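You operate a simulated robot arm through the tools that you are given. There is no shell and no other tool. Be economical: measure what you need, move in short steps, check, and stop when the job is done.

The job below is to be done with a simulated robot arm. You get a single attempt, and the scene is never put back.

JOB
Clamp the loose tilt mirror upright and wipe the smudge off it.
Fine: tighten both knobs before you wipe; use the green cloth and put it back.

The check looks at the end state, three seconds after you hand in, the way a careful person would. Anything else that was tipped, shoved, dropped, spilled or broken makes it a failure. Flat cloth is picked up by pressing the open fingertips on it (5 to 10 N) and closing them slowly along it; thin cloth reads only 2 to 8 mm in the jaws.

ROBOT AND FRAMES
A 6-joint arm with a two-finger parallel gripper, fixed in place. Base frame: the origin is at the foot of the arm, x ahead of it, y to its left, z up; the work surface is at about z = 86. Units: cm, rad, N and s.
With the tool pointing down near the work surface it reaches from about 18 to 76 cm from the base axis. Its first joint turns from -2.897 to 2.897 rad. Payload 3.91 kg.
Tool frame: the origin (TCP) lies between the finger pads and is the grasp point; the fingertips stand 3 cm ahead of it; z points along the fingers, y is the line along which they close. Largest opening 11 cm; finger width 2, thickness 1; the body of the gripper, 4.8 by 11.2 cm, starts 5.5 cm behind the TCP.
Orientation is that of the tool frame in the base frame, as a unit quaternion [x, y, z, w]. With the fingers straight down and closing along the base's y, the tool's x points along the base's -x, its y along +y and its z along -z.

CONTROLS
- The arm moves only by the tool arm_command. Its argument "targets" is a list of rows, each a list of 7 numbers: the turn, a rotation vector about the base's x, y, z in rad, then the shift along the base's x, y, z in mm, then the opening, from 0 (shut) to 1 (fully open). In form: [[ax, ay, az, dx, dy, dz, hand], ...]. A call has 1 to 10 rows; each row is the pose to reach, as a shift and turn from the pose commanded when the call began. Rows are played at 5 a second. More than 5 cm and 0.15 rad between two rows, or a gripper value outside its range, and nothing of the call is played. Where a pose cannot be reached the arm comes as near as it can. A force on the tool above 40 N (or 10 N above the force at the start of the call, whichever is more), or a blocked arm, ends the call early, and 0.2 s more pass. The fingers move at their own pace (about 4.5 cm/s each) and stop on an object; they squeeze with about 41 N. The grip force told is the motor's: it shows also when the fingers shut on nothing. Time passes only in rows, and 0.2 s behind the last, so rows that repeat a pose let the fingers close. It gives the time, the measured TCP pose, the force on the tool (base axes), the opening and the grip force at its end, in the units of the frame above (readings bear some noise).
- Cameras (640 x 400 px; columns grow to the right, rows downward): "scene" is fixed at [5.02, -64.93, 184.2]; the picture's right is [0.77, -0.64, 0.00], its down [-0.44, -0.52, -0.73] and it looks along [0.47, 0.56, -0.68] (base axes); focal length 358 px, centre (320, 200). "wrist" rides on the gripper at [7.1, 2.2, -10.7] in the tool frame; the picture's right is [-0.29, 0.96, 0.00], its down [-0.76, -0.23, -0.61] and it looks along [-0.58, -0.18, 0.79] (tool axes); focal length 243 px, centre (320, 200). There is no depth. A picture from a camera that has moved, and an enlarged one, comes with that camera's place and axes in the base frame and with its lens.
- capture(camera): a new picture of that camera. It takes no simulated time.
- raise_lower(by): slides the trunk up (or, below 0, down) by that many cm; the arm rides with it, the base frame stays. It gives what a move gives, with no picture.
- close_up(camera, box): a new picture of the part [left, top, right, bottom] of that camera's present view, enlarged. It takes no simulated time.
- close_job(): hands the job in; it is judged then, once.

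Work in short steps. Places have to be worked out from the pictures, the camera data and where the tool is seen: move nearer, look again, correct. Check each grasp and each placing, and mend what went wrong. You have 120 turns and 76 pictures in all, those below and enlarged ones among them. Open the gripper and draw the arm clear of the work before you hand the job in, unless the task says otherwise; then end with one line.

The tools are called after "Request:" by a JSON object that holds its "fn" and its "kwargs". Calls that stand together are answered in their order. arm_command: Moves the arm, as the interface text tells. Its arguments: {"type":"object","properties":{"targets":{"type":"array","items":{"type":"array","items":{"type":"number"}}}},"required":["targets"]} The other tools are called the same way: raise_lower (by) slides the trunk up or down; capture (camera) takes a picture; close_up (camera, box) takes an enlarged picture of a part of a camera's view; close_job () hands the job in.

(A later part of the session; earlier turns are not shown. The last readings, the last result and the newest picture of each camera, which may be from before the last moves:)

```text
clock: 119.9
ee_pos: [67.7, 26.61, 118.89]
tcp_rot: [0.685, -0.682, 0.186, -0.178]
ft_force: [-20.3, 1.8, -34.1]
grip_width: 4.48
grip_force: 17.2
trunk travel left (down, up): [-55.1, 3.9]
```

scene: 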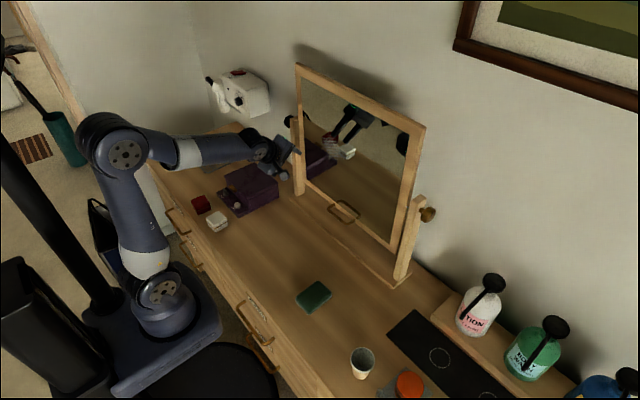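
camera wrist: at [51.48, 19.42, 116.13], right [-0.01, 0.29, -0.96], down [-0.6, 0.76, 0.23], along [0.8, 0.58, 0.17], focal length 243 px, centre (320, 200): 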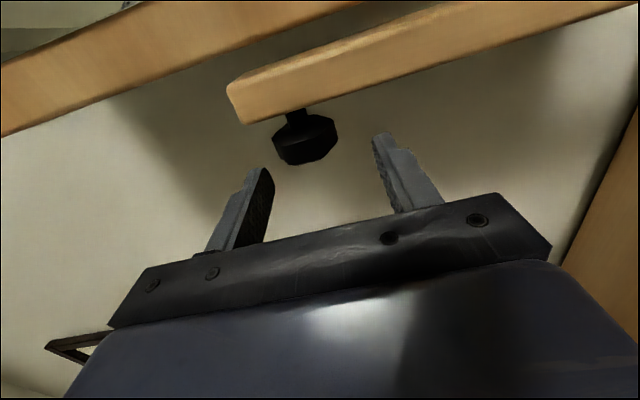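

A slip signature (4.48 cm) now, turning this way. I look at the knob in the fingers.

Request:
{"fn": "capture", "kwargs": {"camera": "wrist"}}

```text
15 pictures are left
camera wrist: at [60.48, 19.7, 127.17], right [-0.83, 0.28, -0.48], down [-0.1, 0.77, 0.63], along [0.55, 0.58, -0.61], focal length 243 px, centre (320, 200)
```

wrist: 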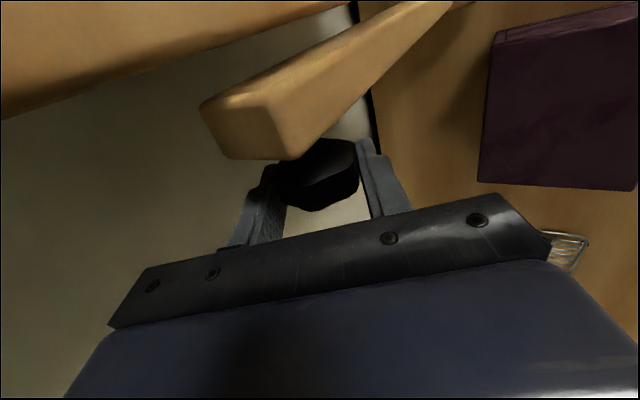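

The pads are on corners, so the knob resisted. I recentre slightly and turn back a little in steps to learn how the knob responds.

Request:
{"fn": "arm_command", "kwargs": {"targets": [[0, 0, 0, -2, 0, -2, 0.25], [0, -0.1, 0, -2, 0, -2, 0.25], [0, -0.2, 0, -2, 0, -2, 0.25]]}}

Request:
{"fn": "arm_command", "kwargs": {"targets": [[0, -0.1, 0, 0, 0, 0, 0.25], [0, -0.2, 0, 0, 0, 0, 0.25]]}}

Request:
{"fn": "arm_command", "kwargs": {"targets": [[0, -0.1, 0, 0, 0, 0, 0.25], [0, -0.2, 0, 0, 0, 0, 0.25]]}}

```text
clock: 120.7
ee_pos: [67.47, 26.73, 119.08]
tcp_rot: [-0.66, 0.661, -0.256, 0.25]
ft_force: [-20.3, 3.7, -21.0]
grip_width: 4.25
grip_force: 15.1
trunk travel left (down, up): [-55.1, 3.9]
```

```text
clock: 121.3
ee_pos: [67.46, 26.83, 119.05]
tcp_rot: [-0.631, 0.632, -0.319, 0.316]
ft_force: [-20.9, 3.6, -20.4]
grip_width: 4.21
grip_force: 14.7
trunk travel left (down, up): [-55.1, 3.9]
```

```text
clock: 121.9
ee_pos: [67.67, 26.72, 118.91]
tcp_rot: [-0.596, 0.598, -0.38, 0.377]
ft_force: [-13.4, 1.7, -23.0]
grip_width: 4.06
grip_force: 25.9
trunk travel left (down, up): [-55.1, 3.9]
```

Request:
{"fn": "arm_command", "kwargs": {"targets": [[0, 0, 0, -1, 0, -2, 0.2], [0, 0, 0, -2, 0, -3, 0.2], [0, 0, 0, -2, 0, -3, 0.2]]}}

Request:
{"fn": "arm_command", "kwargs": {"targets": [[0, 0.1, 0, 0, 0, 0, 0.2], [0, 0.2, 0, 0, 0, 0, 0.2]]}}

Request:
{"fn": "arm_command", "kwargs": {"targets": [[0, 0.1, 0, 0, 0, 0, 0.2], [0, 0.2, 0, 0, 0, 0, 0.2]]}}

Request:
{"fn": "arm_command", "kwargs": {"targets": [[0, 0.1, 0, 0, 0, 0, 0.2], [0, 0.2, 0, 0, 0, 0, 0.2]]}}

```text
clock: 122.7
ee_pos: [67.55, 26.74, 118.84]
tcp_rot: [-0.596, 0.596, -0.383, 0.379]
ft_force: [2.5, 3.6, -5.6]
grip_width: 4.03
grip_force: 44.5
trunk travel left (down, up): [-55.1, 3.9]
```

```text
clock: 123.3
ee_pos: [67.72, 26.75, 118.86]
tcp_rot: [-0.631, 0.632, -0.32, 0.316]
ft_force: [11.6, 9.1, -2.0]
grip_width: 4.0
grip_force: 44.7
trunk travel left (down, up): [-55.1, 3.9]
```

```text
clock: 123.9
ee_pos: [67.58, 26.78, 118.75]
tcp_rot: [-0.66, 0.661, -0.255, 0.25]
ft_force: [8.6, 8.2, 1.0]
grip_width: 3.99
grip_force: 45.8
trunk travel left (down, up): [-55.1, 3.9]
```

```text
clock: 124.5
ee_pos: [67.44, 26.59, 118.71]
tcp_rot: [-0.682, 0.682, -0.188, 0.184]
ft_force: [5.7, 10.6, -1.2]
grip_width: 4.0
grip_force: 45.5
trunk travel left (down, up): [-55.1, 3.9]
```

With a well-centred grip it turns freely this way too, so that slip came from off-centre gripping — and the right knob's slip may have had the same cause. I turn this one back in the tightening sense (clockwise from outside) with a centred grip.

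Request:
{"fn": "arm_command", "kwargs": {"targets": [[0, -0.14, 0, 0, 0, 0, 0.2], [0, -0.28, 0, 0, 0, 0, 0.2], [0, -0.42, 0, 0, 0, 1, 0.2], [0, -0.56, 0, 0, 0, 1, 0.2], [0, -0.7, 0, 0, 0, 1, 0.2], [0, -0.84, 0, 0, 0, 2, 0.2], [0, -0.98, 0, 0, 0, 2, 0.2]]}}

Request:
{"fn": "arm_command", "kwargs": {"targets": [[0, -0.14, 0, 0, 0, 0, 0.2], [0, -0.28, 0, 0, 0, 0, 0.2], [0, -0.42, 0, 0, 0, 1, 0.2], [0, -0.56, 0, 0, 0, 1, 0.2], [0, -0.7, 0, 0, 0, 1, 0.2], [0, -0.84, 0, 0, 0, 2, 0.2]]}}

```text
clock: 126.1
ee_pos: [67.62, 26.82, 119.02]
tcp_rot: [0.514, -0.513, 0.488, -0.484]
ft_force: [19.6, 21.8, 10.4]
grip_width: 3.99
grip_force: 45.0
trunk travel left (down, up): [-55.1, 3.9]
```

```text
clock: 127.5
ee_pos: [67.55, 26.73, 119.01]
tcp_rot: [0.272, -0.274, 0.654, -0.65]
ft_force: [-0.8, 13.6, -2.0]
grip_width: 4.01
grip_force: 39.3
trunk travel left (down, up): [-55.1, 3.9]
```

Left done for now. I open, back off and travel to the right knob to check it with a properly centred grip.

Request:
{"fn": "arm_command", "kwargs": {"targets": [[0, 0, 0, 0, 0, 0, 0.5], [0, 0, 0, 0, 0, 0, 0.6], [0, 0.13, 0, 0, 0, 0, 0.6], [0, 0.26, 0, 0, 0, 0, 0.6], [0, 0.39, 0, 0, 0, 0, 0.6], [0, 0.52, 0, 0, 0, 0, 0.6], [0, 0.65, 0, -10, 0, 0, 0.6], [0, 0.77, 0, -45, 0, 0, 0.6], [0, 0.77, 0, -90, 0, -10, 0.6], [0, 0.77, 0, -125, -20, -30, 0.6]]}}

Request:
{"fn": "arm_command", "kwargs": {"targets": [[0, 0, 0, 0, -40, -20, 0.6], [0, 0, 0, 0, -80, -45, 0.6], [0, 0, 0, 0, -120, -70, 0.6], [0, 0, 0, 0, -165, -85, 0.6], [0, 0, 0, 0, -210, -85, 0.6], [0, 0, 0, 0, -255, -85, 0.6], [0, 0, 0, 0, -300, -85, 0.6], [0, 0, 0, 0, -345, -85, 0.6], [0, 0, 0, 0, -390, -70, 0.6], [0, 0, 0, 0, -430, -50, 0.6]]}}

Request:
{"fn": "arm_command", "kwargs": {"targets": [[0, 0, 0, 0, -40, 20, 0.6], [0, 0, 0, 0, -85, 40, 0.6], [0, 0, 0, 0, -125, 65, 0.6], [0, 0, 0, 0, -155, 83, 0.6]]}}

```text
clock: 129.7
ee_pos: [54.83, 24.1, 116.48]
tcp_rot: [0.497, -0.497, 0.504, -0.501]
ft_force: [0.1, -0.7, 0.4]
grip_width: 6.61
grip_force: 0.1
trunk travel left (down, up): [-55.1, 3.9]
```

```text
clock: 131.9
ee_pos: [52.89, 6.44, 109.34]
tcp_rot: [0.493, -0.5, 0.507, -0.499]
ft_force: [0.1, -0.9, 0.1]
grip_width: 6.59
grip_force: 0.0
out of reach, approached as far as the arm can: row 5, 6, 7, 8, 9, 10
trunk travel left (down, up): [-55.1, 3.9]
```

```text
clock: 132.9
ee_pos: [52.13, 4.58, 118.21]
tcp_rot: [0.492, -0.505, 0.509, -0.495]
ft_force: [0.3, 0.3, -0.4]
grip_width: 6.58
grip_force: 0.0
out of reach, approached as far as the arm can: row 1, 2, 3, 4
trunk travel left (down, up): [-55.1, 3.9]
```

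Too folded at x≈52 there; I cross farther out, at x≈60.

Request:
{"fn": "arm_command", "kwargs": {"targets": [[0, 0, 0, 40, 0, 0, 0.6], [0, 0, 0, 75, 0, -10, 0.6], [0, 0, 0, 75, -40, -20, 0.6], [0, 0, 0, 75, -85, -20, 0.6], [0, 0, 0, 75, -130, -20, 0.6], [0, 0, 0, 70, -175, -10, 0.6], [0, 0, 0, 50, -215, 0, 0.6], [0, 0, 0, 20, -250, 0, 0.6], [0, 0, 0, 10, -290, 0, 0.6], [0, 0, 0, 10, -335, 0, 0.6]]}}

```text
clock: 135.1
ee_pos: [55.49, -1.1, 123.05]
tcp_rot: [-0.471, 0.534, -0.527, 0.464]
ft_force: [-0.2, -0.1, 0.4]
grip_width: 6.61
grip_force: 0.1
out of reach, approached as far as the arm can: row 1, 2, 3, 4, 5, 6, 7, 8, 9, 10
trunk travel left (down, up): [-55.1, 3.9]
```

A wrist-branch limit again. I roll to the camera-below orientation here (like the starting one), then travel right in that orientation.

Request:
{"fn": "arm_command", "kwargs": {"targets": [[0.14, -0.01, 0.008, 0, 0, -10, 0.6], [0.28, -0.02, 0.016, 0, 0, -20, 0.6], [0.42, -0.029, 0.024, 0, 0, -30, 0.6], [0.56, -0.039, 0.031, 0, 0, -40, 0.6], [0.7, -0.049, 0.039, 0, 0, -50, 0.6], [0.84, -0.059, 0.047, 0, 0, -50, 0.6], [0.98, -0.069, 0.055, 0, 0, -50, 0.6], [1.12, -0.079, 0.063, 0, 0, -50, 0.6], [1.26, -0.088, 0.071, 0, 0, -50, 0.6], [1.4, -0.098, 0.079, 0, 0, -50, 0.6]]}}

Request:
{"fn": "arm_command", "kwargs": {"targets": [[0.1, 0, 0, 0, 0, 0, 0.6], [0.168, -0.01, 0.01, 0, 0, 0, 0.6], [0.168, -0.01, 0.01, 0, -45, 0, 0.6], [0.168, -0.01, 0.01, 0, -90, 0, 0.6], [0.168, -0.01, 0.01, 0, -135, 0, 0.6]]}}

```text
clock: 137.3
ee_pos: [55.04, 4.33, 118.98]
tcp_rot: [-0.048, 0.712, -0.071, 0.697]
ft_force: [-0.4, 0.5, -0.6]
grip_width: 6.61
grip_force: 0.0
out of reach, approached as far as the arm can: row 2, 3, 4, 5, 6, 7, 8, 9, 10
trunk travel left (down, up): [-55.1, 3.9]
```

```text
clock: 138.5
ee_pos: [54.45, 5.81, 119.77]
tcp_rot: [0.002, 0.709, -0.003, 0.705]
ft_force: [0.3, -0.5, -0.8]
grip_width: 6.6
grip_force: 0.1
out of reach, approached as far as the arm can: row 1, 2, 3, 4, 5
trunk travel left (down, up): [-55.1, 3.9]
```

Request:
{"fn": "arm_command", "kwargs": {"targets": [[0, 0, 0, 10, 0, -40, 0.6], [0, 0, 0, 20, 0, -80, 0.6], [0, 0, 0, 30, 0, -120, 0.6], [0, 0, 0, 30, 0, -150, 0.6]]}}

Request:
{"fn": "arm_command", "kwargs": {"targets": [[0, 0, 0, 0, -45, 0, 0.6], [0, 0, 0, 0, -90, 0, 0.6], [0, 0, 0, 0, -135, 0, 0.6], [0, 0, 0, 0, -180, 0, 0.6], [0, 0, 0, 0, -225, 0, 0.6]]}}

```text
clock: 139.5
ee_pos: [57.72, 7.86, 106.07]
tcp_rot: [-0.01, 0.71, -0.016, 0.704]
ft_force: [-0.4, -0.9, -0.9]
grip_width: 6.61
grip_force: 0.1
out of reach, approached as far as the arm can: row 1, 2, 3, 4
trunk travel left (down, up): [-55.1, 3.9]
```

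```text
clock: 140.7
ee_pos: [58.06, 3.06, 108.86]
tcp_rot: [0.029, 0.712, -0.04, 0.7]
ft_force: [-0.8, 0.7, -0.2]
grip_width: 6.59
grip_force: 0.0
out of reach, approached as far as the arm can: row 1, 2, 3, 4, 5
trunk travel left (down, up): [-55.1, 3.9]
```

Still blocked; I look at the arm's configuration.

Request:
{"fn": "capture", "kwargs": {"camera": "scene"}}

```text
14 pictures are left
```

scene: 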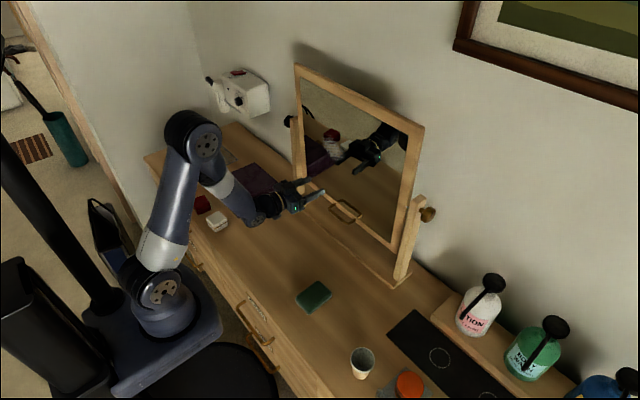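

I pitch the tool down (the starting posture), where the wrist is free, then go right.

Request:
{"fn": "arm_command", "kwargs": {"targets": [[0, 0.15, 0, 0, 0, 15, 0.6], [0, 0.3, 0, 0, 0, 30, 0.6], [0, 0.45, 0, 0, 0, 45, 0.6], [0, 0.6, 0, 0, 0, 60, 0.6], [0, 0.75, 0, 0, 0, 75, 0.6], [0, 0.9, 0, -10, 0, 90, 0.6], [0, 1.05, 0, -20, 0, 100, 0.6], [0, 1.2, 0, -30, 0, 110, 0.6], [0, 1.35, 0, -40, 0, 110, 0.6], [0, 1.5, 0, -50, 0, 110, 0.6]]}}

Request:
{"fn": "arm_command", "kwargs": {"targets": [[0, 0, 0, 0, -45, 0, 0.6], [0, 0, 0, 0, -90, 0, 0.6], [0, 0, 0, 0, -135, 0, 0.6], [0, 0, 0, 0, -180, 0, 0.6]]}}

```text
clock: 142.9
ee_pos: [53.02, 4.23, 119.22]
tcp_rot: [-0.006, 0.998, -0.048, 0.026]
ft_force: [0.2, 0.3, -0.5]
grip_width: 6.59
grip_force: 0.1
trunk travel left (down, up): [-55.1, 3.9]
```

```text
clock: 143.9
ee_pos: [53.38, -13.57, 119.31]
tcp_rot: [-0.005, 0.998, -0.048, 0.027]
ft_force: [0.3, -0.2, -0.2]
grip_width: 6.59
grip_force: 0.1
trunk travel left (down, up): [-55.1, 3.9]
```

Request:
{"fn": "arm_command", "kwargs": {"targets": [[0.096, 0.054, 0, 0, -45, 0, 0.6], [0.096, 0.054, 0, 0, -90, 0, 0.6], [0.096, 0.054, 0, 0, -135, 0, 0.6], [0.096, 0.054, 0, 0, -180, 0, 0.6], [0.096, 0.054, 0, 0, -200, 0, 0.6]]}}

Request:
{"fn": "arm_command", "kwargs": {"targets": [[0, 0, 0.15, 0, 0, 0, 0.6], [0, 0, 0.3, 0, 0, 0, 0.6], [0, 0, 0.45, 0, 0, 0, 0.6], [0, 0, 0.6, 0, 0, 0, 0.6], [0, 0, 0.75, 0, 0, 0, 0.6], [0, 0, 0.9, 0, 0, 0, 0.6], [0, 0, 1.05, 0, 0, 0, 0.6], [0, 0, 1.2, 0, 0, 0, 0.6], [0, 0, 1.35, 0, 0, 0, 0.6], [0, 0, 1.5, 0, 0, 0, 0.6]]}}

Request:
{"fn": "arm_command", "kwargs": {"targets": [[0, 0, 0.07, 0, 0, 0, 0.6]]}}

Request:
{"fn": "arm_command", "kwargs": {"targets": [[0, -0.15, 0, 0, 0, 0, 0.6], [0, -0.3, 0, 0, 0, 0, 0.6], [0, -0.45, 0, 0, 0, 0, 0.6], [0, -0.6, 0, 0, 0, 0, 0.6], [0, -0.75, 0, 0, 0, 0, 0.6], [0, -0.9, 0, 0, 0, 0, 0.6], [0, -1.05, 0, 0, 0, 0, 0.6], [0, -1.2, 0, 0, 0, 0, 0.6], [0, -1.35, 0, 0, 0, 0, 0.6], [0, -1.5, 0, 0, 0, 0, 0.6]]}}

```text
clock: 145.1
ee_pos: [52.85, -33.71, 119.38]
tcp_rot: [-0.006, 1.0, 0.001, 0.0]
ft_force: [-0.4, -0.3, 0.0]
grip_width: 6.63
grip_force: 0.0
trunk travel left (down, up): [-55.1, 3.9]
```

```text
clock: 147.3
ee_pos: [53.09, -33.77, 119.25]
tcp_rot: [-0.687, 0.726, 0.0, -0.001]
ft_force: [-0.3, -0.4, -1.4]
grip_width: 6.59
grip_force: 0.1
trunk travel left (down, up): [-55.1, 3.9]
```

```text
clock: 147.7
ee_pos: [52.87, -33.65, 119.17]
tcp_rot: [0.711, -0.703, -0.001, 0.001]
ft_force: [0.2, 0.6, 0.4]
grip_width: 6.58
grip_force: 0.1
trunk travel left (down, up): [-55.1, 3.9]
```

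```text
clock: 149.9
ee_pos: [59.71, -36.46, 136.51]
tcp_rot: [-0.528, 0.547, -0.449, 0.47]
ft_force: [0.7, 1.0, 0.8]
grip_width: 6.62
grip_force: 0.1
out of reach, approached as far as the arm can: row 7, 8, 9, 10
trunk travel left (down, up): [-55.1, 3.9]
```

Request:
{"fn": "arm_command", "kwargs": {"targets": [[0, 0, 0, 0, 5, -40, 0.6], [0, 0, 0, 0, 10, -80, 0.6], [0, 0, 0, 0, 20, -120, 0.6], [0, 0, 0, 0, 26, -150, 0.6], [0, 0, 0, 0, 26, -176, 0.6]]}}

Request:
{"fn": "capture", "kwargs": {"camera": "scene"}}

```text
clock: 151.1
ee_pos: [65.95, -39.19, 129.22]
tcp_rot: [-0.533, 0.562, -0.43, 0.464]
ft_force: [0.5, 0.5, -0.4]
grip_width: 6.6
grip_force: 0.0
out of reach, approached as far as the arm can: row 1, 2, 3, 4, 5
trunk travel left (down, up): [-55.1, 3.9]
```

```text
13 pictures are left
```

scene: 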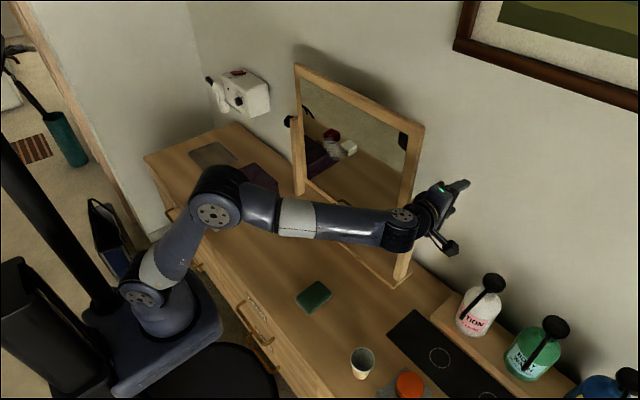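

I undo this: pitch back down while withdrawing, then re-enter the way that worked at first (pitching forward near the mirror's centre).

Request:
{"fn": "arm_command", "kwargs": {"targets": [[0, 0, 0, -35, 0, 10, 0.6], [0, 0.14, 0, -70, 0, 10, 0.6], [0, 0.28, 0, -100, 0, 10, 0.6], [0, 0.42, 0, -130, 0, 10, 0.6], [0, 0.56, 0, -140, 0, 10, 0.6], [0, 0.7, 0, -150, 20, 20, 0.6], [0, 0.84, 0, -160, 40, 30, 0.6], [0, 0.98, 0, -170, 60, 40, 0.6], [0, 1.12, 0, -180, 80, 50, 0.6], [0, 1.26, 0, -190, 100, 60, 0.6]]}}

```text
clock: 153.3
ee_pos: [47.63, -28.67, 136.17]
tcp_rot: [-0.683, 0.728, -0.033, 0.042]
ft_force: [-0.3, 0.2, -0.2]
grip_width: 6.59
grip_force: 0.0
out of reach, approached as far as the arm can: row 1
trunk travel left (down, up): [-55.1, 3.9]
```

Request:
{"fn": "arm_command", "kwargs": {"targets": [[0, 0, 0, 0, 45, 0, 0.6], [0, 0, 0, 0, 90, 0, 0.6], [0, 0, 0, 0, 135, 0, 0.6], [0, 0, 0, 0, 180, 0, 0.6], [0, 0, 0, 0, 225, 0, 0.6], [0, 0, 0, 0, 254, 0, 0.6]]}}

Request:
{"fn": "arm_command", "kwargs": {"targets": [[0, -0.12, 0, 10, 0, -17, 0.6], [0, -0.24, 0, 20, 0, -34, 0.6], [0, -0.36, 0, 30, 0, -51, 0.6], [0, -0.48, 0, 40, 0, -68, 0.6], [0, -0.6, 0, 50, 0, -85, 0.6], [0, -0.72, 0, 60, 0, -102, 0.6], [0, -0.84, 0, 70, 0, -119, 0.6], [0, -0.96, 0, 80, 0, -136, 0.6], [0, -1.08, 0, 85, 0, -153, 0.6], [0, -1.15, 0, 90, 0, -170, 0.6]]}}

```text
clock: 154.7
ee_pos: [47.5, -2.89, 135.93]
tcp_rot: [-0.684, 0.727, -0.034, 0.043]
ft_force: [0.1, 0.2, -0.1]
grip_width: 6.59
grip_force: 0.1
trunk travel left (down, up): [-55.1, 3.9]
```

```text
clock: 156.9
ee_pos: [56.16, -5.16, 121.52]
tcp_rot: [-0.556, 0.635, -0.396, 0.361]
ft_force: [1.2, -0.4, -0.3]
grip_width: 6.6
grip_force: 0.0
out of reach, approached as far as the arm can: row 9, 10
trunk travel left (down, up): [-55.1, 3.9]
```

Request:
{"fn": "arm_command", "kwargs": {"targets": [[0, 0, 0.03, -10, 0, -40, 0.6], [0, 0, 0.06, -20, 0, -85, 0.6], [0, -0.1, 0.1, -30, 5, -130, 0.6], [0, -0.2, 0.12, -30, 5, -175, 0.6], [0, -0.3, 0.12, -30, 5, -190, 0.6], [0, -0.42, 0.12, -30, 5, -200, 0.6]]}}

```text
clock: 158.3
ee_pos: [54.3, -3.0, 98.25]
tcp_rot: [-0.507, 0.459, -0.473, 0.555]
ft_force: [-4.1, 1.6, 0.0]
grip_width: 6.6
grip_force: 0.0
out of reach, approached as far as the arm can: row 1, 2, 3, 4
trunk travel left (down, up): [-55.1, 3.9]
```

Request:
{"fn": "arm_command", "kwargs": {"targets": [[-0.017, 0.031, -0.065, 0, -5, 10, 0.6], [-0.034, 0.062, -0.13, 0, -35, 30, 0.6], [-0.034, 0.062, -0.13, 0, -75, 55, 0.6], [-0.034, 0.062, -0.13, 0, -115, 80, 0.6], [-0.034, 0.062, -0.13, 0, -155, 105, 0.6], [-0.034, 0.062, -0.13, 0, -195, 130, 0.6], [-0.034, 0.062, -0.13, 0, -235, 155, 0.6], [-0.034, 0.062, -0.13, 5, -275, 180, 0.6], [-0.034, 0.062, -0.13, 30, -306, 206, 0.6]]}}

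```text
clock: 160.3
ee_pos: [56.68, -33.45, 119.94]
tcp_rot: [-0.488, 0.491, -0.508, 0.513]
ft_force: [0.2, -1.1, 0.1]
grip_width: 6.63
grip_force: 0.0
trunk travel left (down, up): [-55.1, 3.9]
```

Back in the working branch. I go in around the right knob, tip up to −0.53 and grip with a centred hand.

Request:
{"fn": "arm_command", "kwargs": {"targets": [[0, 0, 0, 45, 0, -5, 0.6], [0, 0, 0, 90, 0, -9, 0.6], [0, -0.1, 0, 108, 0, -9, 0.6], [0, -0.24, 0, 108, 0, -9, 0.6], [0, -0.38, 0, 108, 0, -9, 0.6], [0, -0.49, 0, 108, 0, -9, 0.6], [0, -0.49, 0, 108, 0, -9, 0.45], [0, -0.49, 0, 108, 0, -9, 0.35], [0, -0.49, 0, 108, 0, -9, 0.25], [0, -0.49, 0, 108, 0, -9, 0.25]]}}

Request:
{"fn": "arm_command", "kwargs": {"targets": [[0, 0, 0, 0, 0, 0, 0.25], [0, 0, 0, 0, 0, 0, 0.25]]}}

Request:
{"fn": "capture", "kwargs": {"camera": "wrist"}}

```text
clock: 162.5
ee_pos: [67.44, -33.49, 119.0]
tcp_rot: [-0.351, 0.35, -0.611, 0.617]
ft_force: [-0.2, 1.5, -2.3]
grip_width: 4.13
grip_force: 44.9
trunk travel left (down, up): [-55.1, 3.9]
```

```text
clock: 163.1
ee_pos: [67.41, -33.45, 118.92]
tcp_rot: [-0.349, 0.352, -0.612, 0.617]
ft_force: [-1.5, 0.4, -1.6]
grip_width: 4.13
grip_force: 45.2
trunk travel left (down, up): [-55.1, 3.9]
```

```text
12 pictures are left
camera wrist: at [59.27, -40.51, 111.64], right [0.48, 0.3, -0.82], down [-0.65, 0.76, -0.11], along [0.59, 0.58, 0.56], focal length 243 px, centre (320, 200)
```

wrist: 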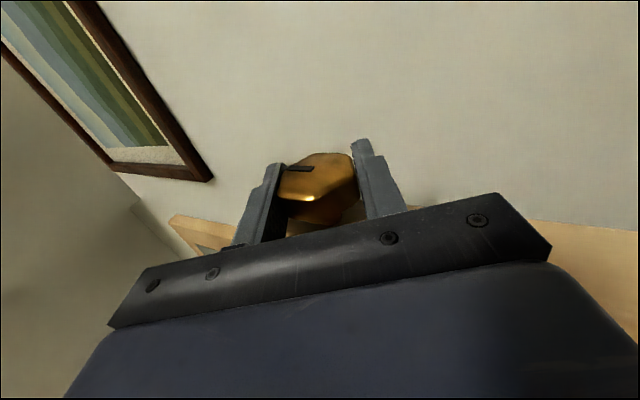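

Perfectly centred grip with almost no side force. Turn about +y in small reads.

Request:
{"fn": "arm_command", "kwargs": {"targets": [[0, 0.1, 0, 0, 0, 0, 0.25], [0, 0.2, 0, 0, 0, 0, 0.25]]}}

Request:
{"fn": "arm_command", "kwargs": {"targets": [[0, 0.1, 0, 0, 0, 0, 0.25], [0, 0.2, 0, 0, 0, 0, 0.25]]}}

Request:
{"fn": "arm_command", "kwargs": {"targets": [[0, 0.1, 0, 0, 0, 0, 0.25], [0, 0.2, 0, 0, 0, 0, 0.25]]}}

Request:
{"fn": "arm_command", "kwargs": {"targets": [[0, 0.1, 0, 0, 0, 0, 0.25], [0, 0.2, 0, 0, 0, 0, 0.25]]}}

Request:
{"fn": "capture", "kwargs": {"camera": "wrist"}}

```text
clock: 163.7
ee_pos: [67.24, -33.42, 119.03]
tcp_rot: [-0.41, 0.411, -0.574, 0.577]
ft_force: [0.3, -1.1, 0.9]
grip_width: 4.15
grip_force: 45.2
trunk travel left (down, up): [-55.1, 3.9]
```

```text
clock: 164.3
ee_pos: [67.29, -33.45, 119.09]
tcp_rot: [-0.465, 0.467, -0.53, 0.534]
ft_force: [-0.6, -0.5, 4.2]
grip_width: 4.11
grip_force: 45.5
trunk travel left (down, up): [-55.1, 3.9]
```

```text
clock: 164.9
ee_pos: [67.11, -33.4, 118.97]
tcp_rot: [-0.515, 0.517, -0.481, 0.486]
ft_force: [-3.2, 0.5, 7.6]
grip_width: 4.12
grip_force: 44.5
trunk travel left (down, up): [-55.1, 3.9]
```

```text
clock: 165.5
ee_pos: [67.32, -33.52, 118.89]
tcp_rot: [-0.561, 0.564, -0.426, 0.431]
ft_force: [-2.6, -1.1, 7.9]
grip_width: 4.13
grip_force: 45.2
trunk travel left (down, up): [-55.1, 3.9]
```

```text
11 pictures are left
camera wrist: at [56.39, -40.56, 119.67], right [-0.25, 0.3, -0.92], down [-0.52, 0.76, 0.39], along [0.81, 0.58, -0.03], focal length 243 px, centre (320, 200)
```

wrist: 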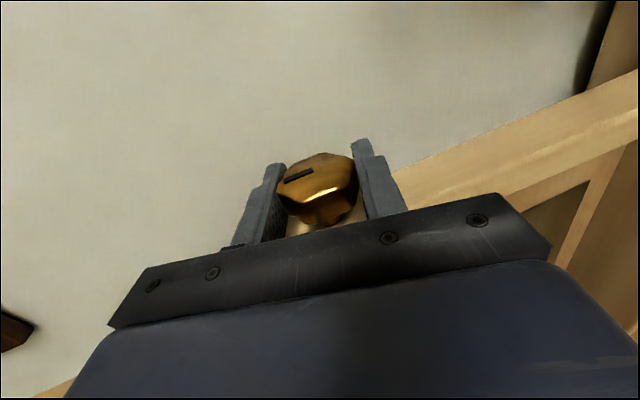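

The slot has tilted about 20° relative to the fingers: the knob is resisting. A further 0.3 rad will show whether it turns at all.

Request:
{"fn": "arm_command", "kwargs": {"targets": [[0, 0.1, 0, 0, 0, 0, 0.25], [0, 0.2, 0, 0, 0, 0, 0.25], [0, 0.3, 0, 0, 0, 0, 0.25]]}}

Request:
{"fn": "close_up", "kwargs": {"camera": "wrist", "box": [240, 120, 400, 240]}}

```text
clock: 166.3
ee_pos: [67.45, -33.45, 118.92]
tcp_rot: [-0.618, 0.622, -0.338, 0.342]
ft_force: [1.5, -5.5, 7.0]
grip_width: 4.16
grip_force: 40.5
trunk travel left (down, up): [-55.1, 3.9]
```

```text
3.33 times, centred on (320, 180) of wrist
camera zoom: at [57.2, -40.53, 122.81], right [-0.51, 0.3, -0.81], down [-0.39, 0.76, 0.53], along [0.77, 0.58, -0.27], focal length 809 px, centre (320, 267)
```

zoom: 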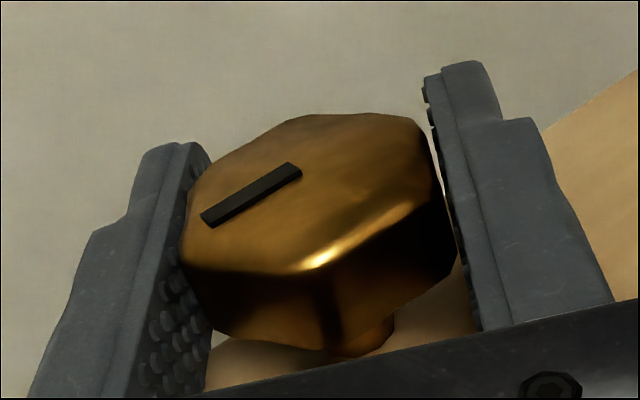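

The knob has not rotated at all during that 1.1 rad (pointer still vertical): the right knob is genuinely hard tight. The left turned freely clockwise and drifted outward, so it must be a reverse thread. I release and go back to the left knob by the path that worked.

Request:
{"fn": "arm_command", "kwargs": {"targets": [[0, 0, 0, 0, 0, 0, 0.5], [0, 0, 0, 0, 0, 0, 0.6], [0, 0.1, 0, -15, -2, 15, 0.6], [0, 0.2, 0, -40, -2, 40, 0.6], [0, 0.29, 0, -66, -2, 75, 0.6], [0, 0.29, 0, -110, 0, 77, 0.6], [0, 0.29, 0, -145, 20, 77, 0.6]]}}

Request:
{"fn": "arm_command", "kwargs": {"targets": [[0, 0, 0, 0, 45, 0, 0.6], [0, 0, 0, 0, 92, 0, 0.6], [0, 0, 0, 0, 139, 0, 0.6], [0, 0, 0, 0, 186, 0, 0.6], [0, 0, 0, 0, 233, 0, 0.6], [0, 0, 0, 0, 280, 0, 0.6], [0, 0, 0, 0, 327, 0, 0.6], [0, 0, 0, 0, 374, 0, 0.6], [0, 0, 0, 0, 421, 0, 0.6], [0, 0, 0, 0, 468, 0, 0.6]]}}

Request:
{"fn": "arm_command", "kwargs": {"targets": [[0, 0, 0, 0, 45, -10, 0.6], [0, 0, 0, 0, 90, -20, 0.6], [0, 0, 0, 0, 125, -30, 0.6]]}}

```text
clock: 167.9
ee_pos: [52.78, -31.3, 126.77]
tcp_rot: [-0.661, 0.664, -0.245, 0.249]
ft_force: [0.1, -0.6, 0.3]
grip_width: 6.59
grip_force: 0.1
trunk travel left (down, up): [-55.1, 3.9]
```

```text
clock: 170.1
ee_pos: [54.23, 2.87, 120.96]
tcp_rot: [0.673, -0.64, 0.208, -0.308]
ft_force: [0.7, 0.0, 1.0]
grip_width: 6.59
grip_force: 0.0
out of reach, approached as far as the arm can: row 5, 6, 7, 8, 9, 10
trunk travel left (down, up): [-55.1, 3.9]
```

```text
clock: 170.9
ee_pos: [54.84, 9.69, 116.49]
tcp_rot: [0.677, -0.629, 0.19, -0.331]
ft_force: [-0.2, -0.2, 0.6]
grip_width: 6.59
grip_force: 0.1
out of reach, approached as far as the arm can: row 1, 2, 3
trunk travel left (down, up): [-55.1, 3.9]
```

Same behaviour as before; I apply the same levelling and move left.

Request:
{"fn": "arm_command", "kwargs": {"targets": [[-0.016, -0.133, -0.033, 0, 0, -20, 0.6], [-0.032, -0.267, -0.065, 0, 0, -40, 0.6], [-0.048, -0.4, -0.098, 0, 0, -60, 0.6], [-0.065, -0.533, -0.13, 0, 0, -75, 0.6], [-0.081, -0.667, -0.163, 0, 0, -75, 0.6], [-0.097, -0.8, -0.195, 0, 0, -75, 0.6]]}}

Request:
{"fn": "arm_command", "kwargs": {"targets": [[0, 0, 0, 0, 45, 10, 0.6], [0, 0, 0, 0, 90, 20, 0.6], [0, 0, 0, 0, 130, 40, 0.6], [0, 0, 0, 0, 155, 70, 0.6], [0, 0, 0, 0, 169, 98, 0.6]]}}

```text
clock: 172.3
ee_pos: [54.5, 9.57, 108.82]
tcp_rot: [0.502, -0.501, 0.499, -0.499]
ft_force: [-1.5, -1.3, 1.0]
grip_width: 6.6
grip_force: 0.1
trunk travel left (down, up): [-55.1, 3.9]
```

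```text
clock: 173.5
ee_pos: [54.8, 26.43, 118.72]
tcp_rot: [0.502, -0.502, 0.498, -0.497]
ft_force: [-0.2, 0.0, 0.0]
grip_width: 6.58
grip_force: 0.1
trunk travel left (down, up): [-55.1, 3.9]
```

Request:
{"fn": "arm_command", "kwargs": {"targets": [[0, 0, 0, 45, 1, 2, 0.6], [0, 0, 0, 90, 1, 2, 0.6], [0, -0.1, 0, 127, 1, 3, 0.6], [0, -0.25, 0, 127, 1, 3, 0.6], [0, -0.4, 0, 127, 1, 3, 0.6], [0, -0.55, 0, 127, 1, 3, 0.6], [0, -0.7, 0, 127, 1, 3, 0.6], [0, -0.77, 0, 127, 1, 3, 0.45], [0, -0.77, 0, 127, 1, 3, 0.3], [0, -0.77, 0, 127, 1, 3, 0.25]]}}

Request:
{"fn": "arm_command", "kwargs": {"targets": [[0, 0, 0, 0, 0, 0, 0.25], [0, 0, 0, 0, 0, 0, 0.25], [0, 0.14, 0, 0, 0, 0, 0.25], [0, 0.28, 0, 0, 0, 0, 0.25], [0, 0.42, 0, 0, 0, 0, 0.25], [0, 0.56, 0, 0, 0, 0, 0.25], [0, 0.7, 0, 0, 0, 0, 0.25], [0, 0.84, 0, 0, 0, 0, 0.25], [0, 0.98, 0, 0, 0, 0, 0.25]]}}

Request:
{"fn": "arm_command", "kwargs": {"targets": [[0, 0.14, 0, -1, 0, -1, 0.25], [0, 0.28, 0, -1, 0, -1, 0.25], [0, 0.42, 0, -2, 0, -1, 0.25], [0, 0.56, 0, -2, 0, -1, 0.25], [0, 0.7, 0, -3, 0, -1, 0.25], [0, 0.84, 0, -3, 0, -1, 0.25]]}}

```text
clock: 175.7
ee_pos: [67.2, 26.44, 118.86]
tcp_rot: [-0.279, 0.278, -0.65, 0.65]
ft_force: [3.0, 0.3, -5.5]
grip_width: 4.04
grip_force: 44.1
trunk travel left (down, up): [-55.1, 3.9]
```

```text
clock: 177.7
ee_pos: [67.12, 26.54, 119.1]
tcp_rot: [0.552, -0.552, 0.442, -0.443]
ft_force: [-5.9, 2.2, -7.2]
grip_width: 4.04
grip_force: 45.0
trunk travel left (down, up): [-55.1, 3.9]
```

```text
clock: 179.1
ee_pos: [67.25, 26.52, 119.25]
tcp_rot: [0.683, -0.683, 0.181, -0.184]
ft_force: [23.3, 4.6, 15.3]
grip_width: 4.0
grip_force: 45.2
trunk travel left (down, up): [-55.1, 3.9]
```

Turning well. Next cycle.

Request:
{"fn": "arm_command", "kwargs": {"targets": [[0, 0, 0, 3, 0, 1, 0.5], [0, 0, 0, 3, 0, 1, 0.6], [0, -0.15, 0, 3, 0, 1, 0.6], [0, -0.3, 0, 3, 0, 1, 0.6], [0, -0.45, 0, 3, 0, 1, 0.6], [0, -0.6, 0, 3, 0, 1, 0.6], [0, -0.75, 0, 3, 0, 1, 0.6], [0, -0.9, 0, 3, 0, 1, 0.6], [0, -1.05, 0, 3, 0, 1, 0.6], [0, -1.2, 0, 3, 0, 1, 0.6]]}}

Request:
{"fn": "arm_command", "kwargs": {"targets": [[0, -0.15, 0, 0, 0, 0, 0.6], [0, -0.3, 0, 0, 0, 0, 0.6], [0, -0.37, 0, 0, 0, 0, 0.45], [0, -0.37, 0, 0, 0, 0, 0.35], [0, -0.37, 0, 0, 0, 0, 0.25], [0, -0.37, 0, 0, 0, 0, 0.25], [0, -0.37, 0, 0, 0, 0, 0.25], [0, -0.23, 0, 0, 0, 0, 0.25], [0, -0.08, 0, 0, 0, 0, 0.25], [0, 0.06, 0, 0, 0, 0, 0.25]]}}

Request:
{"fn": "arm_command", "kwargs": {"targets": [[0, 0.14, 0, 0, 0, 0, 0.25], [0, 0.28, 0, -1, 0, 0, 0.25], [0, 0.42, 0, -1, 0, 0, 0.25], [0, 0.56, 0, -1, 0, 0, 0.25], [0, 0.7, 0, -2, 0, 0, 0.25], [0, 0.84, 0, -2, 0, 0, 0.25], [0, 0.98, 0, -2, 0, 0, 0.25], [0, 1.12, 0, -2, 0, 0, 0.25]]}}

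```text
clock: 181.3
ee_pos: [67.32, 26.57, 118.94]
tcp_rot: [-0.464, 0.462, -0.534, 0.535]
ft_force: [-0.1, 0.6, 0.4]
grip_width: 6.58
grip_force: 0.0
trunk travel left (down, up): [-55.1, 3.9]
```

```text
clock: 183.5
ee_pos: [67.27, 26.54, 118.96]
tcp_rot: [-0.479, 0.479, -0.52, 0.52]
ft_force: [2.8, 2.4, -3.2]
grip_width: 4.02
grip_force: 44.9
trunk travel left (down, up): [-55.1, 3.9]
```

```text
clock: 185.3
ee_pos: [67.15, 26.64, 119.28]
tcp_rot: [0.682, -0.68, 0.187, -0.192]
ft_force: [17.5, 12.7, 24.7]
grip_width: 4.02
grip_force: 45.4
trunk travel left (down, up): [-55.1, 3.9]
```

Request:
{"fn": "arm_command", "kwargs": {"targets": [[0, 0, 0, 2, 0, 1, 0.5], [0, 0, 0, 2, 0, 1, 0.6], [0, -0.15, 0, 2, 0, 1, 0.6], [0, -0.3, 0, 2, 0, 1, 0.6], [0, -0.45, 0, 2, 0, 1, 0.6], [0, -0.6, 0, 2, 0, 1, 0.6], [0, -0.75, 0, 2, 0, 1, 0.6], [0, -0.9, 0, 2, 0, 1, 0.6], [0, -1.05, 0, 2, 0, 1, 0.6], [0, -1.2, 0, 2, 0, 1, 0.6]]}}

Request:
{"fn": "arm_command", "kwargs": {"targets": [[0, -0.15, 0, 0, 0, 0, 0.6], [0, -0.3, 0, 0, 0, 0, 0.6], [0, -0.37, 0, 0, 0, 0, 0.45], [0, -0.37, 0, 0, 0, 0, 0.35], [0, -0.37, 0, 0, 0, 0, 0.25], [0, -0.37, 0, 0, 0, 0, 0.25], [0, -0.37, 0, 0, 0, 0, 0.25], [0, -0.23, 0, 0, 0, 0, 0.25], [0, -0.08, 0, 0, 0, 0, 0.25], [0, 0.06, 0, 0, 0, 0, 0.25]]}}

Request:
{"fn": "arm_command", "kwargs": {"targets": [[0, 0.14, 0, 0, 0, 0, 0.25], [0, 0.28, 0, 0, 0, 0, 0.25], [0, 0.42, 0, 0, 0, 0, 0.25], [0, 0.56, 0, 0, 0, 0, 0.25], [0, 0.7, 0, 0, 0, 1, 0.25], [0, 0.84, 0, 0, 0, 1, 0.25], [0, 0.98, 0, 0, 0, 1, 0.25], [0, 1.12, 0, 0, 0, 1, 0.25]]}}

```text
clock: 187.5
ee_pos: [67.04, 26.53, 119.21]
tcp_rot: [-0.457, 0.457, -0.539, 0.54]
ft_force: [0.4, 0.2, 0.1]
grip_width: 6.59
grip_force: 0.1
trunk travel left (down, up): [-55.1, 3.9]
```

```text
clock: 189.7
ee_pos: [67.39, 26.51, 118.93]
tcp_rot: [-0.475, 0.474, -0.524, 0.524]
ft_force: [6.2, 2.9, -7.2]
grip_width: 4.04
grip_force: 45.0
trunk travel left (down, up): [-55.1, 3.9]
```

```text
clock: 191.5
ee_pos: [67.23, 26.59, 119.15]
tcp_rot: [0.681, -0.68, 0.192, -0.192]
ft_force: [-0.1, 10.2, -10.5]
grip_width: 4.04
grip_force: 45.3
trunk travel left (down, up): [-55.1, 3.9]
```

Request:
{"fn": "arm_command", "kwargs": {"targets": [[0, 0, 0, 1, 0, -1, 0.5], [0, 0, 0, 1, 0, -1, 0.6], [0, -0.15, 0, 1, 0, -1, 0.6], [0, -0.3, 0, 1, 0, -1, 0.6], [0, -0.45, 0, 1, 0, -1, 0.6], [0, -0.6, 0, 1, 0, -1, 0.6], [0, -0.75, 0, 1, 0, -1, 0.6], [0, -0.9, 0, 1, 0, -1, 0.6], [0, -1.05, 0, 1, 0, -1, 0.6], [0, -1.2, 0, 1, 0, -1, 0.6]]}}

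Request:
{"fn": "arm_command", "kwargs": {"targets": [[0, -0.15, 0, 0, 0, 0, 0.6], [0, -0.3, 0, 0, 0, 0, 0.6], [0, -0.37, 0, 0, 0, 0, 0.45], [0, -0.37, 0, 0, 0, 0, 0.35], [0, -0.37, 0, 0, 0, 0, 0.25], [0, -0.37, 0, 0, 0, 0, 0.25], [0, -0.37, 0, 0, 0, 0, 0.25], [0, -0.23, 0, 0, 0, 0, 0.25], [0, -0.08, 0, 0, 0, 0, 0.25], [0, 0.06, 0, 0, 0, 0, 0.25]]}}

Request:
{"fn": "arm_command", "kwargs": {"targets": [[0, 0.14, 0, 0, 0, 0, 0.25], [0, 0.28, 0, 0, 0, 0, 0.25], [0, 0.42, 0, 0, 0, 0, 0.25], [0, 0.56, 0, 0, 0, 0, 0.25], [0, 0.7, 0, 0, 0, 0, 0.25], [0, 0.84, 0, 0, 0, 0, 0.25], [0, 0.98, 0, 0, 0, 0, 0.25], [0, 1.12, 0, 0, 0, 0, 0.25]]}}

Request:
{"fn": "arm_command", "kwargs": {"targets": [[0, 0, 0, 1, 0, 0, 0.5], [0, 0, 0, 1, 0, 0, 0.6], [0, -0.15, 0, 1, 0, 0, 0.6], [0, -0.3, 0, 1, 0, 0, 0.6], [0, -0.45, 0, 1, 0, 0, 0.6], [0, -0.6, 0, 1, 0, 0, 0.6], [0, -0.75, 0, 1, 0, 0, 0.6], [0, -0.9, 0, 1, 0, 0, 0.6], [0, -1.05, 0, 1, 0, 0, 0.6], [0, -1.2, 0, 1, 0, 0, 0.6]]}}

Request:
{"fn": "arm_command", "kwargs": {"targets": [[0, -0.15, 0, 0, 0, 0, 0.6], [0, -0.3, 0, 0, 0, 0, 0.6], [0, -0.37, 0, 0, 0, 0, 0.45], [0, -0.37, 0, 0, 0, 0, 0.35], [0, -0.37, 0, 0, 0, 0, 0.25], [0, -0.37, 0, 0, 0, 0, 0.25], [0, -0.37, 0, 0, 0, 0, 0.25], [0, -0.23, 0, 0, 0, 0, 0.25], [0, -0.08, 0, 0, 0, 0, 0.25], [0, 0.06, 0, 0, 0, 0, 0.25]]}}

Request:
{"fn": "arm_command", "kwargs": {"targets": [[0, 0.14, 0, 0, 0, 0, 0.25], [0, 0.28, 0, 0, 0, 0, 0.25], [0, 0.42, 0, 0, 0, 0, 0.25], [0, 0.56, 0, 0, 0, 0, 0.25], [0, 0.7, 0, 0, 0, 0, 0.25], [0, 0.84, 0, 0, 0, 0, 0.25], [0, 0.98, 0, 0, 0, 0, 0.25], [0, 1.12, 0, 0, 0, 0, 0.25]]}}

```text
clock: 193.7
ee_pos: [67.27, 26.4, 119.08]
tcp_rot: [-0.452, 0.452, -0.543, 0.544]
ft_force: [-0.1, 0.3, -0.1]
grip_width: 6.58
grip_force: 0.2
trunk travel left (down, up): [-55.1, 3.9]
```

```text
clock: 195.9
ee_pos: [67.43, 26.58, 118.93]
tcp_rot: [0.47, -0.469, 0.529, -0.528]
ft_force: [5.6, 6.6, -8.7]
grip_width: 4.03
grip_force: 45.0
trunk travel left (down, up): [-55.1, 3.9]
```

```text
clock: 197.7
ee_pos: [67.34, 26.61, 119.01]
tcp_rot: [0.679, -0.678, 0.198, -0.199]
ft_force: [-2.4, 8.4, -8.4]
grip_width: 4.02
grip_force: 44.9
trunk travel left (down, up): [-55.1, 3.9]
```

```text
clock: 199.9
ee_pos: [67.32, 26.44, 119.13]
tcp_rot: [-0.447, 0.446, -0.548, 0.549]
ft_force: [0.6, 0.5, 0.0]
grip_width: 6.6
grip_force: 0.1
trunk travel left (down, up): [-55.1, 3.9]
```

```text
clock: 202.1
ee_pos: [67.51, 26.58, 119.15]
tcp_rot: [-0.464, 0.464, -0.533, 0.535]
ft_force: [6.3, 1.6, -7.3]
grip_width: 4.07
grip_force: 44.8
trunk travel left (down, up): [-55.1, 3.9]
```

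```text
clock: 203.9
ee_pos: [67.31, 26.48, 119.0]
tcp_rot: [0.677, -0.677, 0.205, -0.205]
ft_force: [-7.5, 3.5, -16.2]
grip_width: 4.02
grip_force: 44.8
trunk travel left (down, up): [-55.1, 3.9]
```

Consistent turning; roughly back near the starting angle after one or two more. Continue.

Request:
{"fn": "arm_command", "kwargs": {"targets": [[0, 0, 0, 0, 0, -1, 0.5], [0, 0, 0, 0, 0, -1, 0.6], [0, -0.15, 0, 0, 0, -1, 0.6], [0, -0.3, 0, 0, 0, -1, 0.6], [0, -0.45, 0, 0, 0, -1, 0.6], [0, -0.6, 0, 0, 0, -1, 0.6], [0, -0.75, 0, 0, 0, -1, 0.6], [0, -0.9, 0, 0, 0, -1, 0.6], [0, -1.05, 0, 0, 0, -1, 0.6], [0, -1.2, 0, 0, 0, -1, 0.6]]}}

Request:
{"fn": "arm_command", "kwargs": {"targets": [[0, -0.15, 0, 0, 0, 0, 0.6], [0, -0.3, 0, 0, 0, 0, 0.6], [0, -0.37, 0, 0, 0, 0, 0.45], [0, -0.37, 0, 0, 0, 0, 0.35], [0, -0.37, 0, 0, 0, 0, 0.25], [0, -0.37, 0, 0, 0, 0, 0.25], [0, -0.37, 0, 0, 0, 0, 0.25], [0, -0.23, 0, 0, 0, 0, 0.25], [0, -0.08, 0, 0, 0, 0, 0.25], [0, 0.06, 0, 0, 0, 0, 0.25]]}}

Request:
{"fn": "arm_command", "kwargs": {"targets": [[0, 0.14, 0, 0, 0, 0, 0.25], [0, 0.28, 0, 0, 0, 0, 0.25], [0, 0.42, 0, 0, 0, 0, 0.25], [0, 0.56, 0, 0, 0, 0, 0.25], [0, 0.7, 0, 0, 0, 0, 0.25], [0, 0.84, 0, 0, 0, 0, 0.25], [0, 0.98, 0, 0, 0, 0, 0.25], [0, 1.14, 0, 0, 0, 0, 0.25]]}}

Request:
{"fn": "arm_command", "kwargs": {"targets": [[0, 0, 0, 1, 0, 0, 0.5], [0, 0, 0, 1, 0, 0, 0.6], [0, -0.15, 0, 1, 0, 0, 0.6], [0, -0.3, 0, 1, 0, 0, 0.6], [0, -0.45, 0, 1, 0, 0, 0.6], [0, -0.6, 0, 1, 0, 0, 0.6], [0, -0.75, 0, 1, 0, 0, 0.6], [0, -0.9, 0, 1, 0, 0, 0.6], [0, -1.05, 0, 1, 0, 0, 0.6], [0, -1.2, 0, 1, 0, 0, 0.6]]}}

Request:
{"fn": "arm_command", "kwargs": {"targets": [[0, -0.15, 0, 0, 0, 0, 0.6], [0, -0.3, 0, 0, 0, 0, 0.6], [0, -0.37, 0, 0, 0, 0, 0.45], [0, -0.37, 0, 0, 0, 0, 0.35], [0, -0.37, 0, 0, 0, 0, 0.25], [0, -0.37, 0, 0, 0, 0, 0.25], [0, -0.37, 0, 0, 0, 0, 0.25], [0, -0.23, 0, 0, 0, 0, 0.25], [0, -0.08, 0, 0, 0, 0, 0.25], [0, 0.06, 0, 0, 0, 0, 0.25]]}}

Request:
{"fn": "arm_command", "kwargs": {"targets": [[0, 0.14, 0, 0, 0, 0, 0.25], [0, 0.28, 0, 0, 0, 0, 0.25], [0, 0.42, 0, 0, 0, 0, 0.25]]}}

Request:
{"fn": "arm_command", "kwargs": {"targets": [[0, 0.14, 0, 0, 0, 0, 0.25], [0, 0.28, 0, 0, 0, 0, 0.25], [0, 0.42, 0, 0, 0, 0, 0.25], [0, 0.56, 0, 0, 0, 0, 0.25], [0, 0.7, 0, 0, 0, 0, 0.25]]}}

```text
clock: 206.1
ee_pos: [67.4, 26.55, 119.08]
tcp_rot: [-0.441, 0.441, -0.552, 0.554]
ft_force: [-0.7, 0.7, 0.1]
grip_width: 6.61
grip_force: 0.0
trunk travel left (down, up): [-55.1, 3.9]
```

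```text
clock: 208.3
ee_pos: [67.32, 26.52, 118.95]
tcp_rot: [-0.459, 0.458, -0.538, 0.539]
ft_force: [0.8, 4.5, 1.2]
grip_width: 4.03
grip_force: 45.4
trunk travel left (down, up): [-55.1, 3.9]
```

```text
refused: row 8 steps farther than a row can; nothing moved
```

```text
clock: 210.5
ee_pos: [64.36, 27.68, 118.23]
tcp_rot: [0.052, -0.143, 0.701, -0.696]
ft_force: [8.0, 18.0, 3.6]
grip_width: 6.93
grip_force: 3.8
out of reach, approached as far as the arm can: row 8, 9, 10
trunk travel left (down, up): [-55.1, 3.9]
```

```text
clock: 210.9
ee_pos: [64.0, 28.1, 118.18]
tcp_rot: [0.0, -0.129, 0.712, -0.69]
ft_force: [-53.8, -1.9, 5.7]
grip_width: 6.63
grip_force: 0.0
out of reach, approached as far as the arm can: row 1, 2
trunk travel left (down, up): [-55.1, 3.9]
stopped in row 2: the force on the tool passed its limit (the readings are from after the stop); the commanded pose is now the measured one
```

```text
clock: 211.8
ee_pos: [64.64, 28.06, 117.88]
tcp_rot: [0.15, -0.273, 0.694, -0.649]
ft_force: [-1.9, 8.7, 3.0]
grip_width: 2.61
grip_force: 0.1
trunk travel left (down, up): [-55.1, 3.9]
```

```text
clock: 212.9
ee_pos: [64.68, 27.99, 117.78]
tcp_rot: [0.379, -0.48, 0.601, -0.515]
ft_force: [-3.5, 6.1, 2.4]
grip_width: 2.89
grip_force: 1.5
trunk travel left (down, up): [-55.1, 3.9]
```

A refused row let the later calls run from the wrong pose, with a bump of 54 N — my mistake in batching. I stop and look.

Request:
{"fn": "capture", "kwargs": {"camera": "scene"}}

Request:
{"fn": "capture", "kwargs": {"camera": "wrist"}}

```text
9 pictures are left
```

scene: 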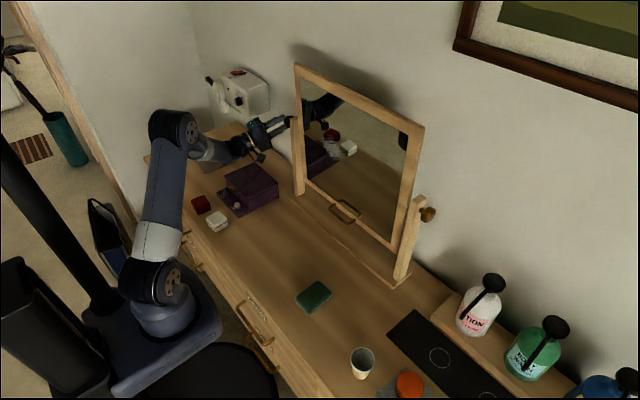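

```text
8 pictures are left
camera wrist: at [53.7, 22.98, 112.67], right [0.3, 0.28, -0.91], down [-0.5, 0.86, 0.1], along [0.81, 0.43, 0.39], focal length 243 px, centre (320, 200)
```

wrist: 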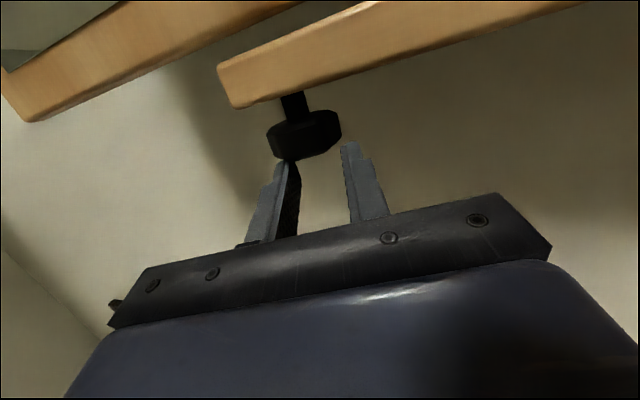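

Nothing was displaced and the mirror is upright. I withdraw, square up the tool and redo the approach.

Request:
{"fn": "arm_command", "kwargs": {"targets": [[0, 0, 0, -25, 0, 0, 0.5], [-0.005, 0.08, 0.06, -60, -5, 3, 0.6], [-0.01, 0.17, 0.12, -90, -10, 6, 0.6], [-0.015, 0.258, 0.188, -99, -15, 10, 0.6], [-0.015, 0.258, 0.188, -99, -15, 10, 0.6]]}}

```text
clock: 214.2
ee_pos: [54.71, 26.31, 118.81]
tcp_rot: [-0.5, 0.498, -0.501, 0.501]
ft_force: [0.0, -0.1, 0.3]
grip_width: 6.59
grip_force: 0.0
trunk travel left (down, up): [-55.1, 3.9]
```

Request:
{"fn": "arm_command", "kwargs": {"targets": [[0, 0, 0, 45, 2, 1, 0.6], [0, 0, 0, 90, 2, 2, 0.6], [0, -0.1, 0, 126, 3, 2, 0.6], [0, -0.16, 0, 126, 3, 2, 0.6], [0, -0.16, 0, 126, 3, 2, 0.45], [0, -0.16, 0, 126, 3, 2, 0.35], [0, -0.16, 0, 126, 3, 2, 0.25], [0, -0.16, 0, 126, 3, 2, 0.25], [0, -0.16, 0, 126, 3, 2, 0.25]]}}

```text
clock: 216.2
ee_pos: [67.65, 26.83, 119.0]
tcp_rot: [-0.457, 0.457, -0.539, 0.54]
ft_force: [-0.2, -1.8, -1.4]
grip_width: 4.0
grip_force: 45.3
trunk travel left (down, up): [-55.1, 3.9]
```

Clean, centred grip again. Stroke forward (+y) in readable pieces.

Request:
{"fn": "arm_command", "kwargs": {"targets": [[0, 0.14, 0, 0, 0, 0, 0.25], [0, 0.28, 0, 0, 0, 0, 0.25], [0, 0.42, 0, 0, 0, 0, 0.25], [0, 0.56, 0, 0, 0, 0, 0.25]]}}

Request:
{"fn": "arm_command", "kwargs": {"targets": [[0, 0.14, 0, 0, 0, 0, 0.25], [0, 0.28, 0, -1, 0, 0, 0.25], [0, 0.42, 0, -1, 0, 0, 0.25], [0, 0.56, 0, -1, 0, 0, 0.25], [0, 0.68, 0, -1, 0, 0, 0.25]]}}

```text
clock: 217.2
ee_pos: [67.47, 26.93, 118.98]
tcp_rot: [0.59, -0.589, 0.39, -0.392]
ft_force: [-1.5, 6.0, -13.4]
grip_width: 3.99
grip_force: 44.9
trunk travel left (down, up): [-55.1, 3.9]
```

```text
clock: 218.3
ee_pos: [67.38, 27.04, 119.28]
tcp_rot: [-0.685, 0.686, -0.172, 0.175]
ft_force: [-1.8, 7.4, -3.5]
grip_width: 3.98
grip_force: 38.1
trunk travel left (down, up): [-55.1, 3.9]
```

Request:
{"fn": "arm_command", "kwargs": {"targets": [[0, 0, 0, 1, -2, 0, 0.5], [0, 0, 0, 1, -2, 0, 0.6], [0, -0.15, 0, 1, -3, 0, 0.6], [0, -0.3, 0, 1, -3, 0, 0.6], [0, -0.45, 0, 1, -3, 0, 0.6], [0, -0.6, 0, 1, -3, 0, 0.6], [0, -0.75, 0, 1, -3, 0, 0.6], [0, -0.9, 0, 1, -3, 0, 0.6], [0, -1.05, 0, 1, -3, 0, 0.6], [0, -1.2, 0, 1, -3, 0, 0.6]]}}

Request:
{"fn": "arm_command", "kwargs": {"targets": [[0, -0.14, 0, 0, 0, 0, 0.6], [0, -0.28, 0, 0, 0, 0, 0.6], [0, -0.37, 0, 0, 0, 0, 0.45], [0, -0.37, 0, 0, 0, 0, 0.35], [0, -0.37, 0, 0, 0, 0, 0.25], [0, -0.37, 0, 0, 0, 0, 0.25], [0, -0.37, 0, 0, 0, 0, 0.25], [0, -0.24, 0, 0, 0, 0, 0.25], [0, -0.1, 0, 0, 0, 0, 0.25], [0, 0.04, 0, 0, 0, 0, 0.25]]}}

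Request:
{"fn": "arm_command", "kwargs": {"targets": [[0, 0.14, 0, 0, 0, 0, 0.25], [0, 0.28, 0, 0, 0, 0, 0.25], [0, 0.42, 0, 0, 0, 0, 0.25], [0, 0.56, 0, 0, 0, 0, 0.25]]}}

Request:
{"fn": "arm_command", "kwargs": {"targets": [[0, 0.14, 0, 0, 0, 0, 0.25], [0, 0.28, 0, 0, 0, 0, 0.25], [0, 0.42, 0, 0, 0, 0, 0.25], [0, 0.55, 0, 0, 0, 0, 0.25]]}}

```text
clock: 220.6
ee_pos: [67.51, 26.53, 119.15]
tcp_rot: [-0.468, 0.468, -0.529, 0.531]
ft_force: [0.0, 0.0, -0.1]
grip_width: 6.58
grip_force: 0.1
trunk travel left (down, up): [-55.1, 3.9]
```

```text
clock: 222.8
ee_pos: [67.48, 26.62, 118.94]
tcp_rot: [-0.48, 0.478, -0.519, 0.522]
ft_force: [1.7, 3.3, -5.0]
grip_width: 4.05
grip_force: 45.1
trunk travel left (down, up): [-55.1, 3.9]
```

```text
clock: 223.8
ee_pos: [67.43, 26.54, 118.96]
tcp_rot: [0.604, -0.604, 0.366, -0.369]
ft_force: [1.0, 8.6, -12.3]
grip_width: 4.03
grip_force: 45.2
trunk travel left (down, up): [-55.1, 3.9]
```

```text
clock: 224.8
ee_pos: [67.36, 26.56, 119.13]
tcp_rot: [-0.681, 0.681, -0.188, 0.192]
ft_force: [-2.9, 7.7, -5.0]
grip_width: 4.04
grip_force: 45.2
trunk travel left (down, up): [-55.1, 3.9]
```

Still free; past the starting angle now. Another cycle.

Request:
{"fn": "arm_command", "kwargs": {"targets": [[0, 0, 0, 1, 0, 0, 0.5], [0, 0, 0, 1, 0, 0, 0.6], [0, -0.15, 0, 1, 0, 0, 0.6], [0, -0.3, 0, 1, 0, 0, 0.6], [0, -0.45, 0, 1, 0, 0, 0.6], [0, -0.6, 0, 1, 0, 0, 0.6], [0, -0.75, 0, 1, 0, 0, 0.6], [0, -0.9, 0, 1, 0, 0, 0.6], [0, -1.05, 0, 1, 0, 0, 0.6], [0, -1.2, 0, 1, 0, 0, 0.6]]}}

Request:
{"fn": "arm_command", "kwargs": {"targets": [[0, -0.14, 0, 0, 0, 0, 0.6], [0, -0.28, 0, 0, 0, 0, 0.6], [0, -0.37, 0, 0, 0, 0, 0.45], [0, -0.37, 0, 0, 0, 0, 0.35], [0, -0.37, 0, 0, 0, 0, 0.25], [0, -0.37, 0, 0, 0, 0, 0.25], [0, -0.37, 0, 0, 0, 0, 0.25], [0, -0.24, 0, 0, 0, 0, 0.25], [0, -0.1, 0, 0, 0, 0, 0.25], [0, 0.04, 0, 0, 0, 0, 0.25]]}}

Request:
{"fn": "arm_command", "kwargs": {"targets": [[0, 0.14, 0, 0, 0, 0, 0.25], [0, 0.28, 0, 0, 0, 0, 0.25], [0, 0.42, 0, 0, 0, 0, 0.25], [0, 0.56, 0, 0, 0, 0, 0.25]]}}

Request:
{"fn": "arm_command", "kwargs": {"targets": [[0, 0.14, 0, 0, 0, 0, 0.25], [0, 0.28, 0, 0, 0, 0, 0.25], [0, 0.42, 0, 0, 0, 0, 0.25], [0, 0.55, 0, 0, 0, 0, 0.25]]}}

```text
clock: 226.9
ee_pos: [67.58, 26.41, 118.95]
tcp_rot: [-0.454, 0.454, -0.541, 0.543]
ft_force: [0.0, 1.2, 1.1]
grip_width: 6.59
grip_force: 0.2
trunk travel left (down, up): [-55.1, 3.9]
```

```text
clock: 229.2
ee_pos: [67.6, 26.46, 118.94]
tcp_rot: [-0.467, 0.465, -0.531, 0.533]
ft_force: [0.3, 2.4, 0.5]
grip_width: 4.07
grip_force: 30.9
trunk travel left (down, up): [-55.1, 3.9]
```

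```text
clock: 230.2
ee_pos: [67.61, 26.71, 118.94]
tcp_rot: [0.595, -0.594, 0.381, -0.384]
ft_force: [-1.6, 7.6, -8.3]
grip_width: 4.05
grip_force: 44.9
trunk travel left (down, up): [-55.1, 3.9]
```

```text
clock: 231.2
ee_pos: [67.48, 26.35, 118.91]
tcp_rot: [-0.677, 0.677, -0.205, 0.205]
ft_force: [-9.8, 6.6, -16.6]
grip_width: 4.04
grip_force: 43.8
trunk travel left (down, up): [-55.1, 3.9]
```

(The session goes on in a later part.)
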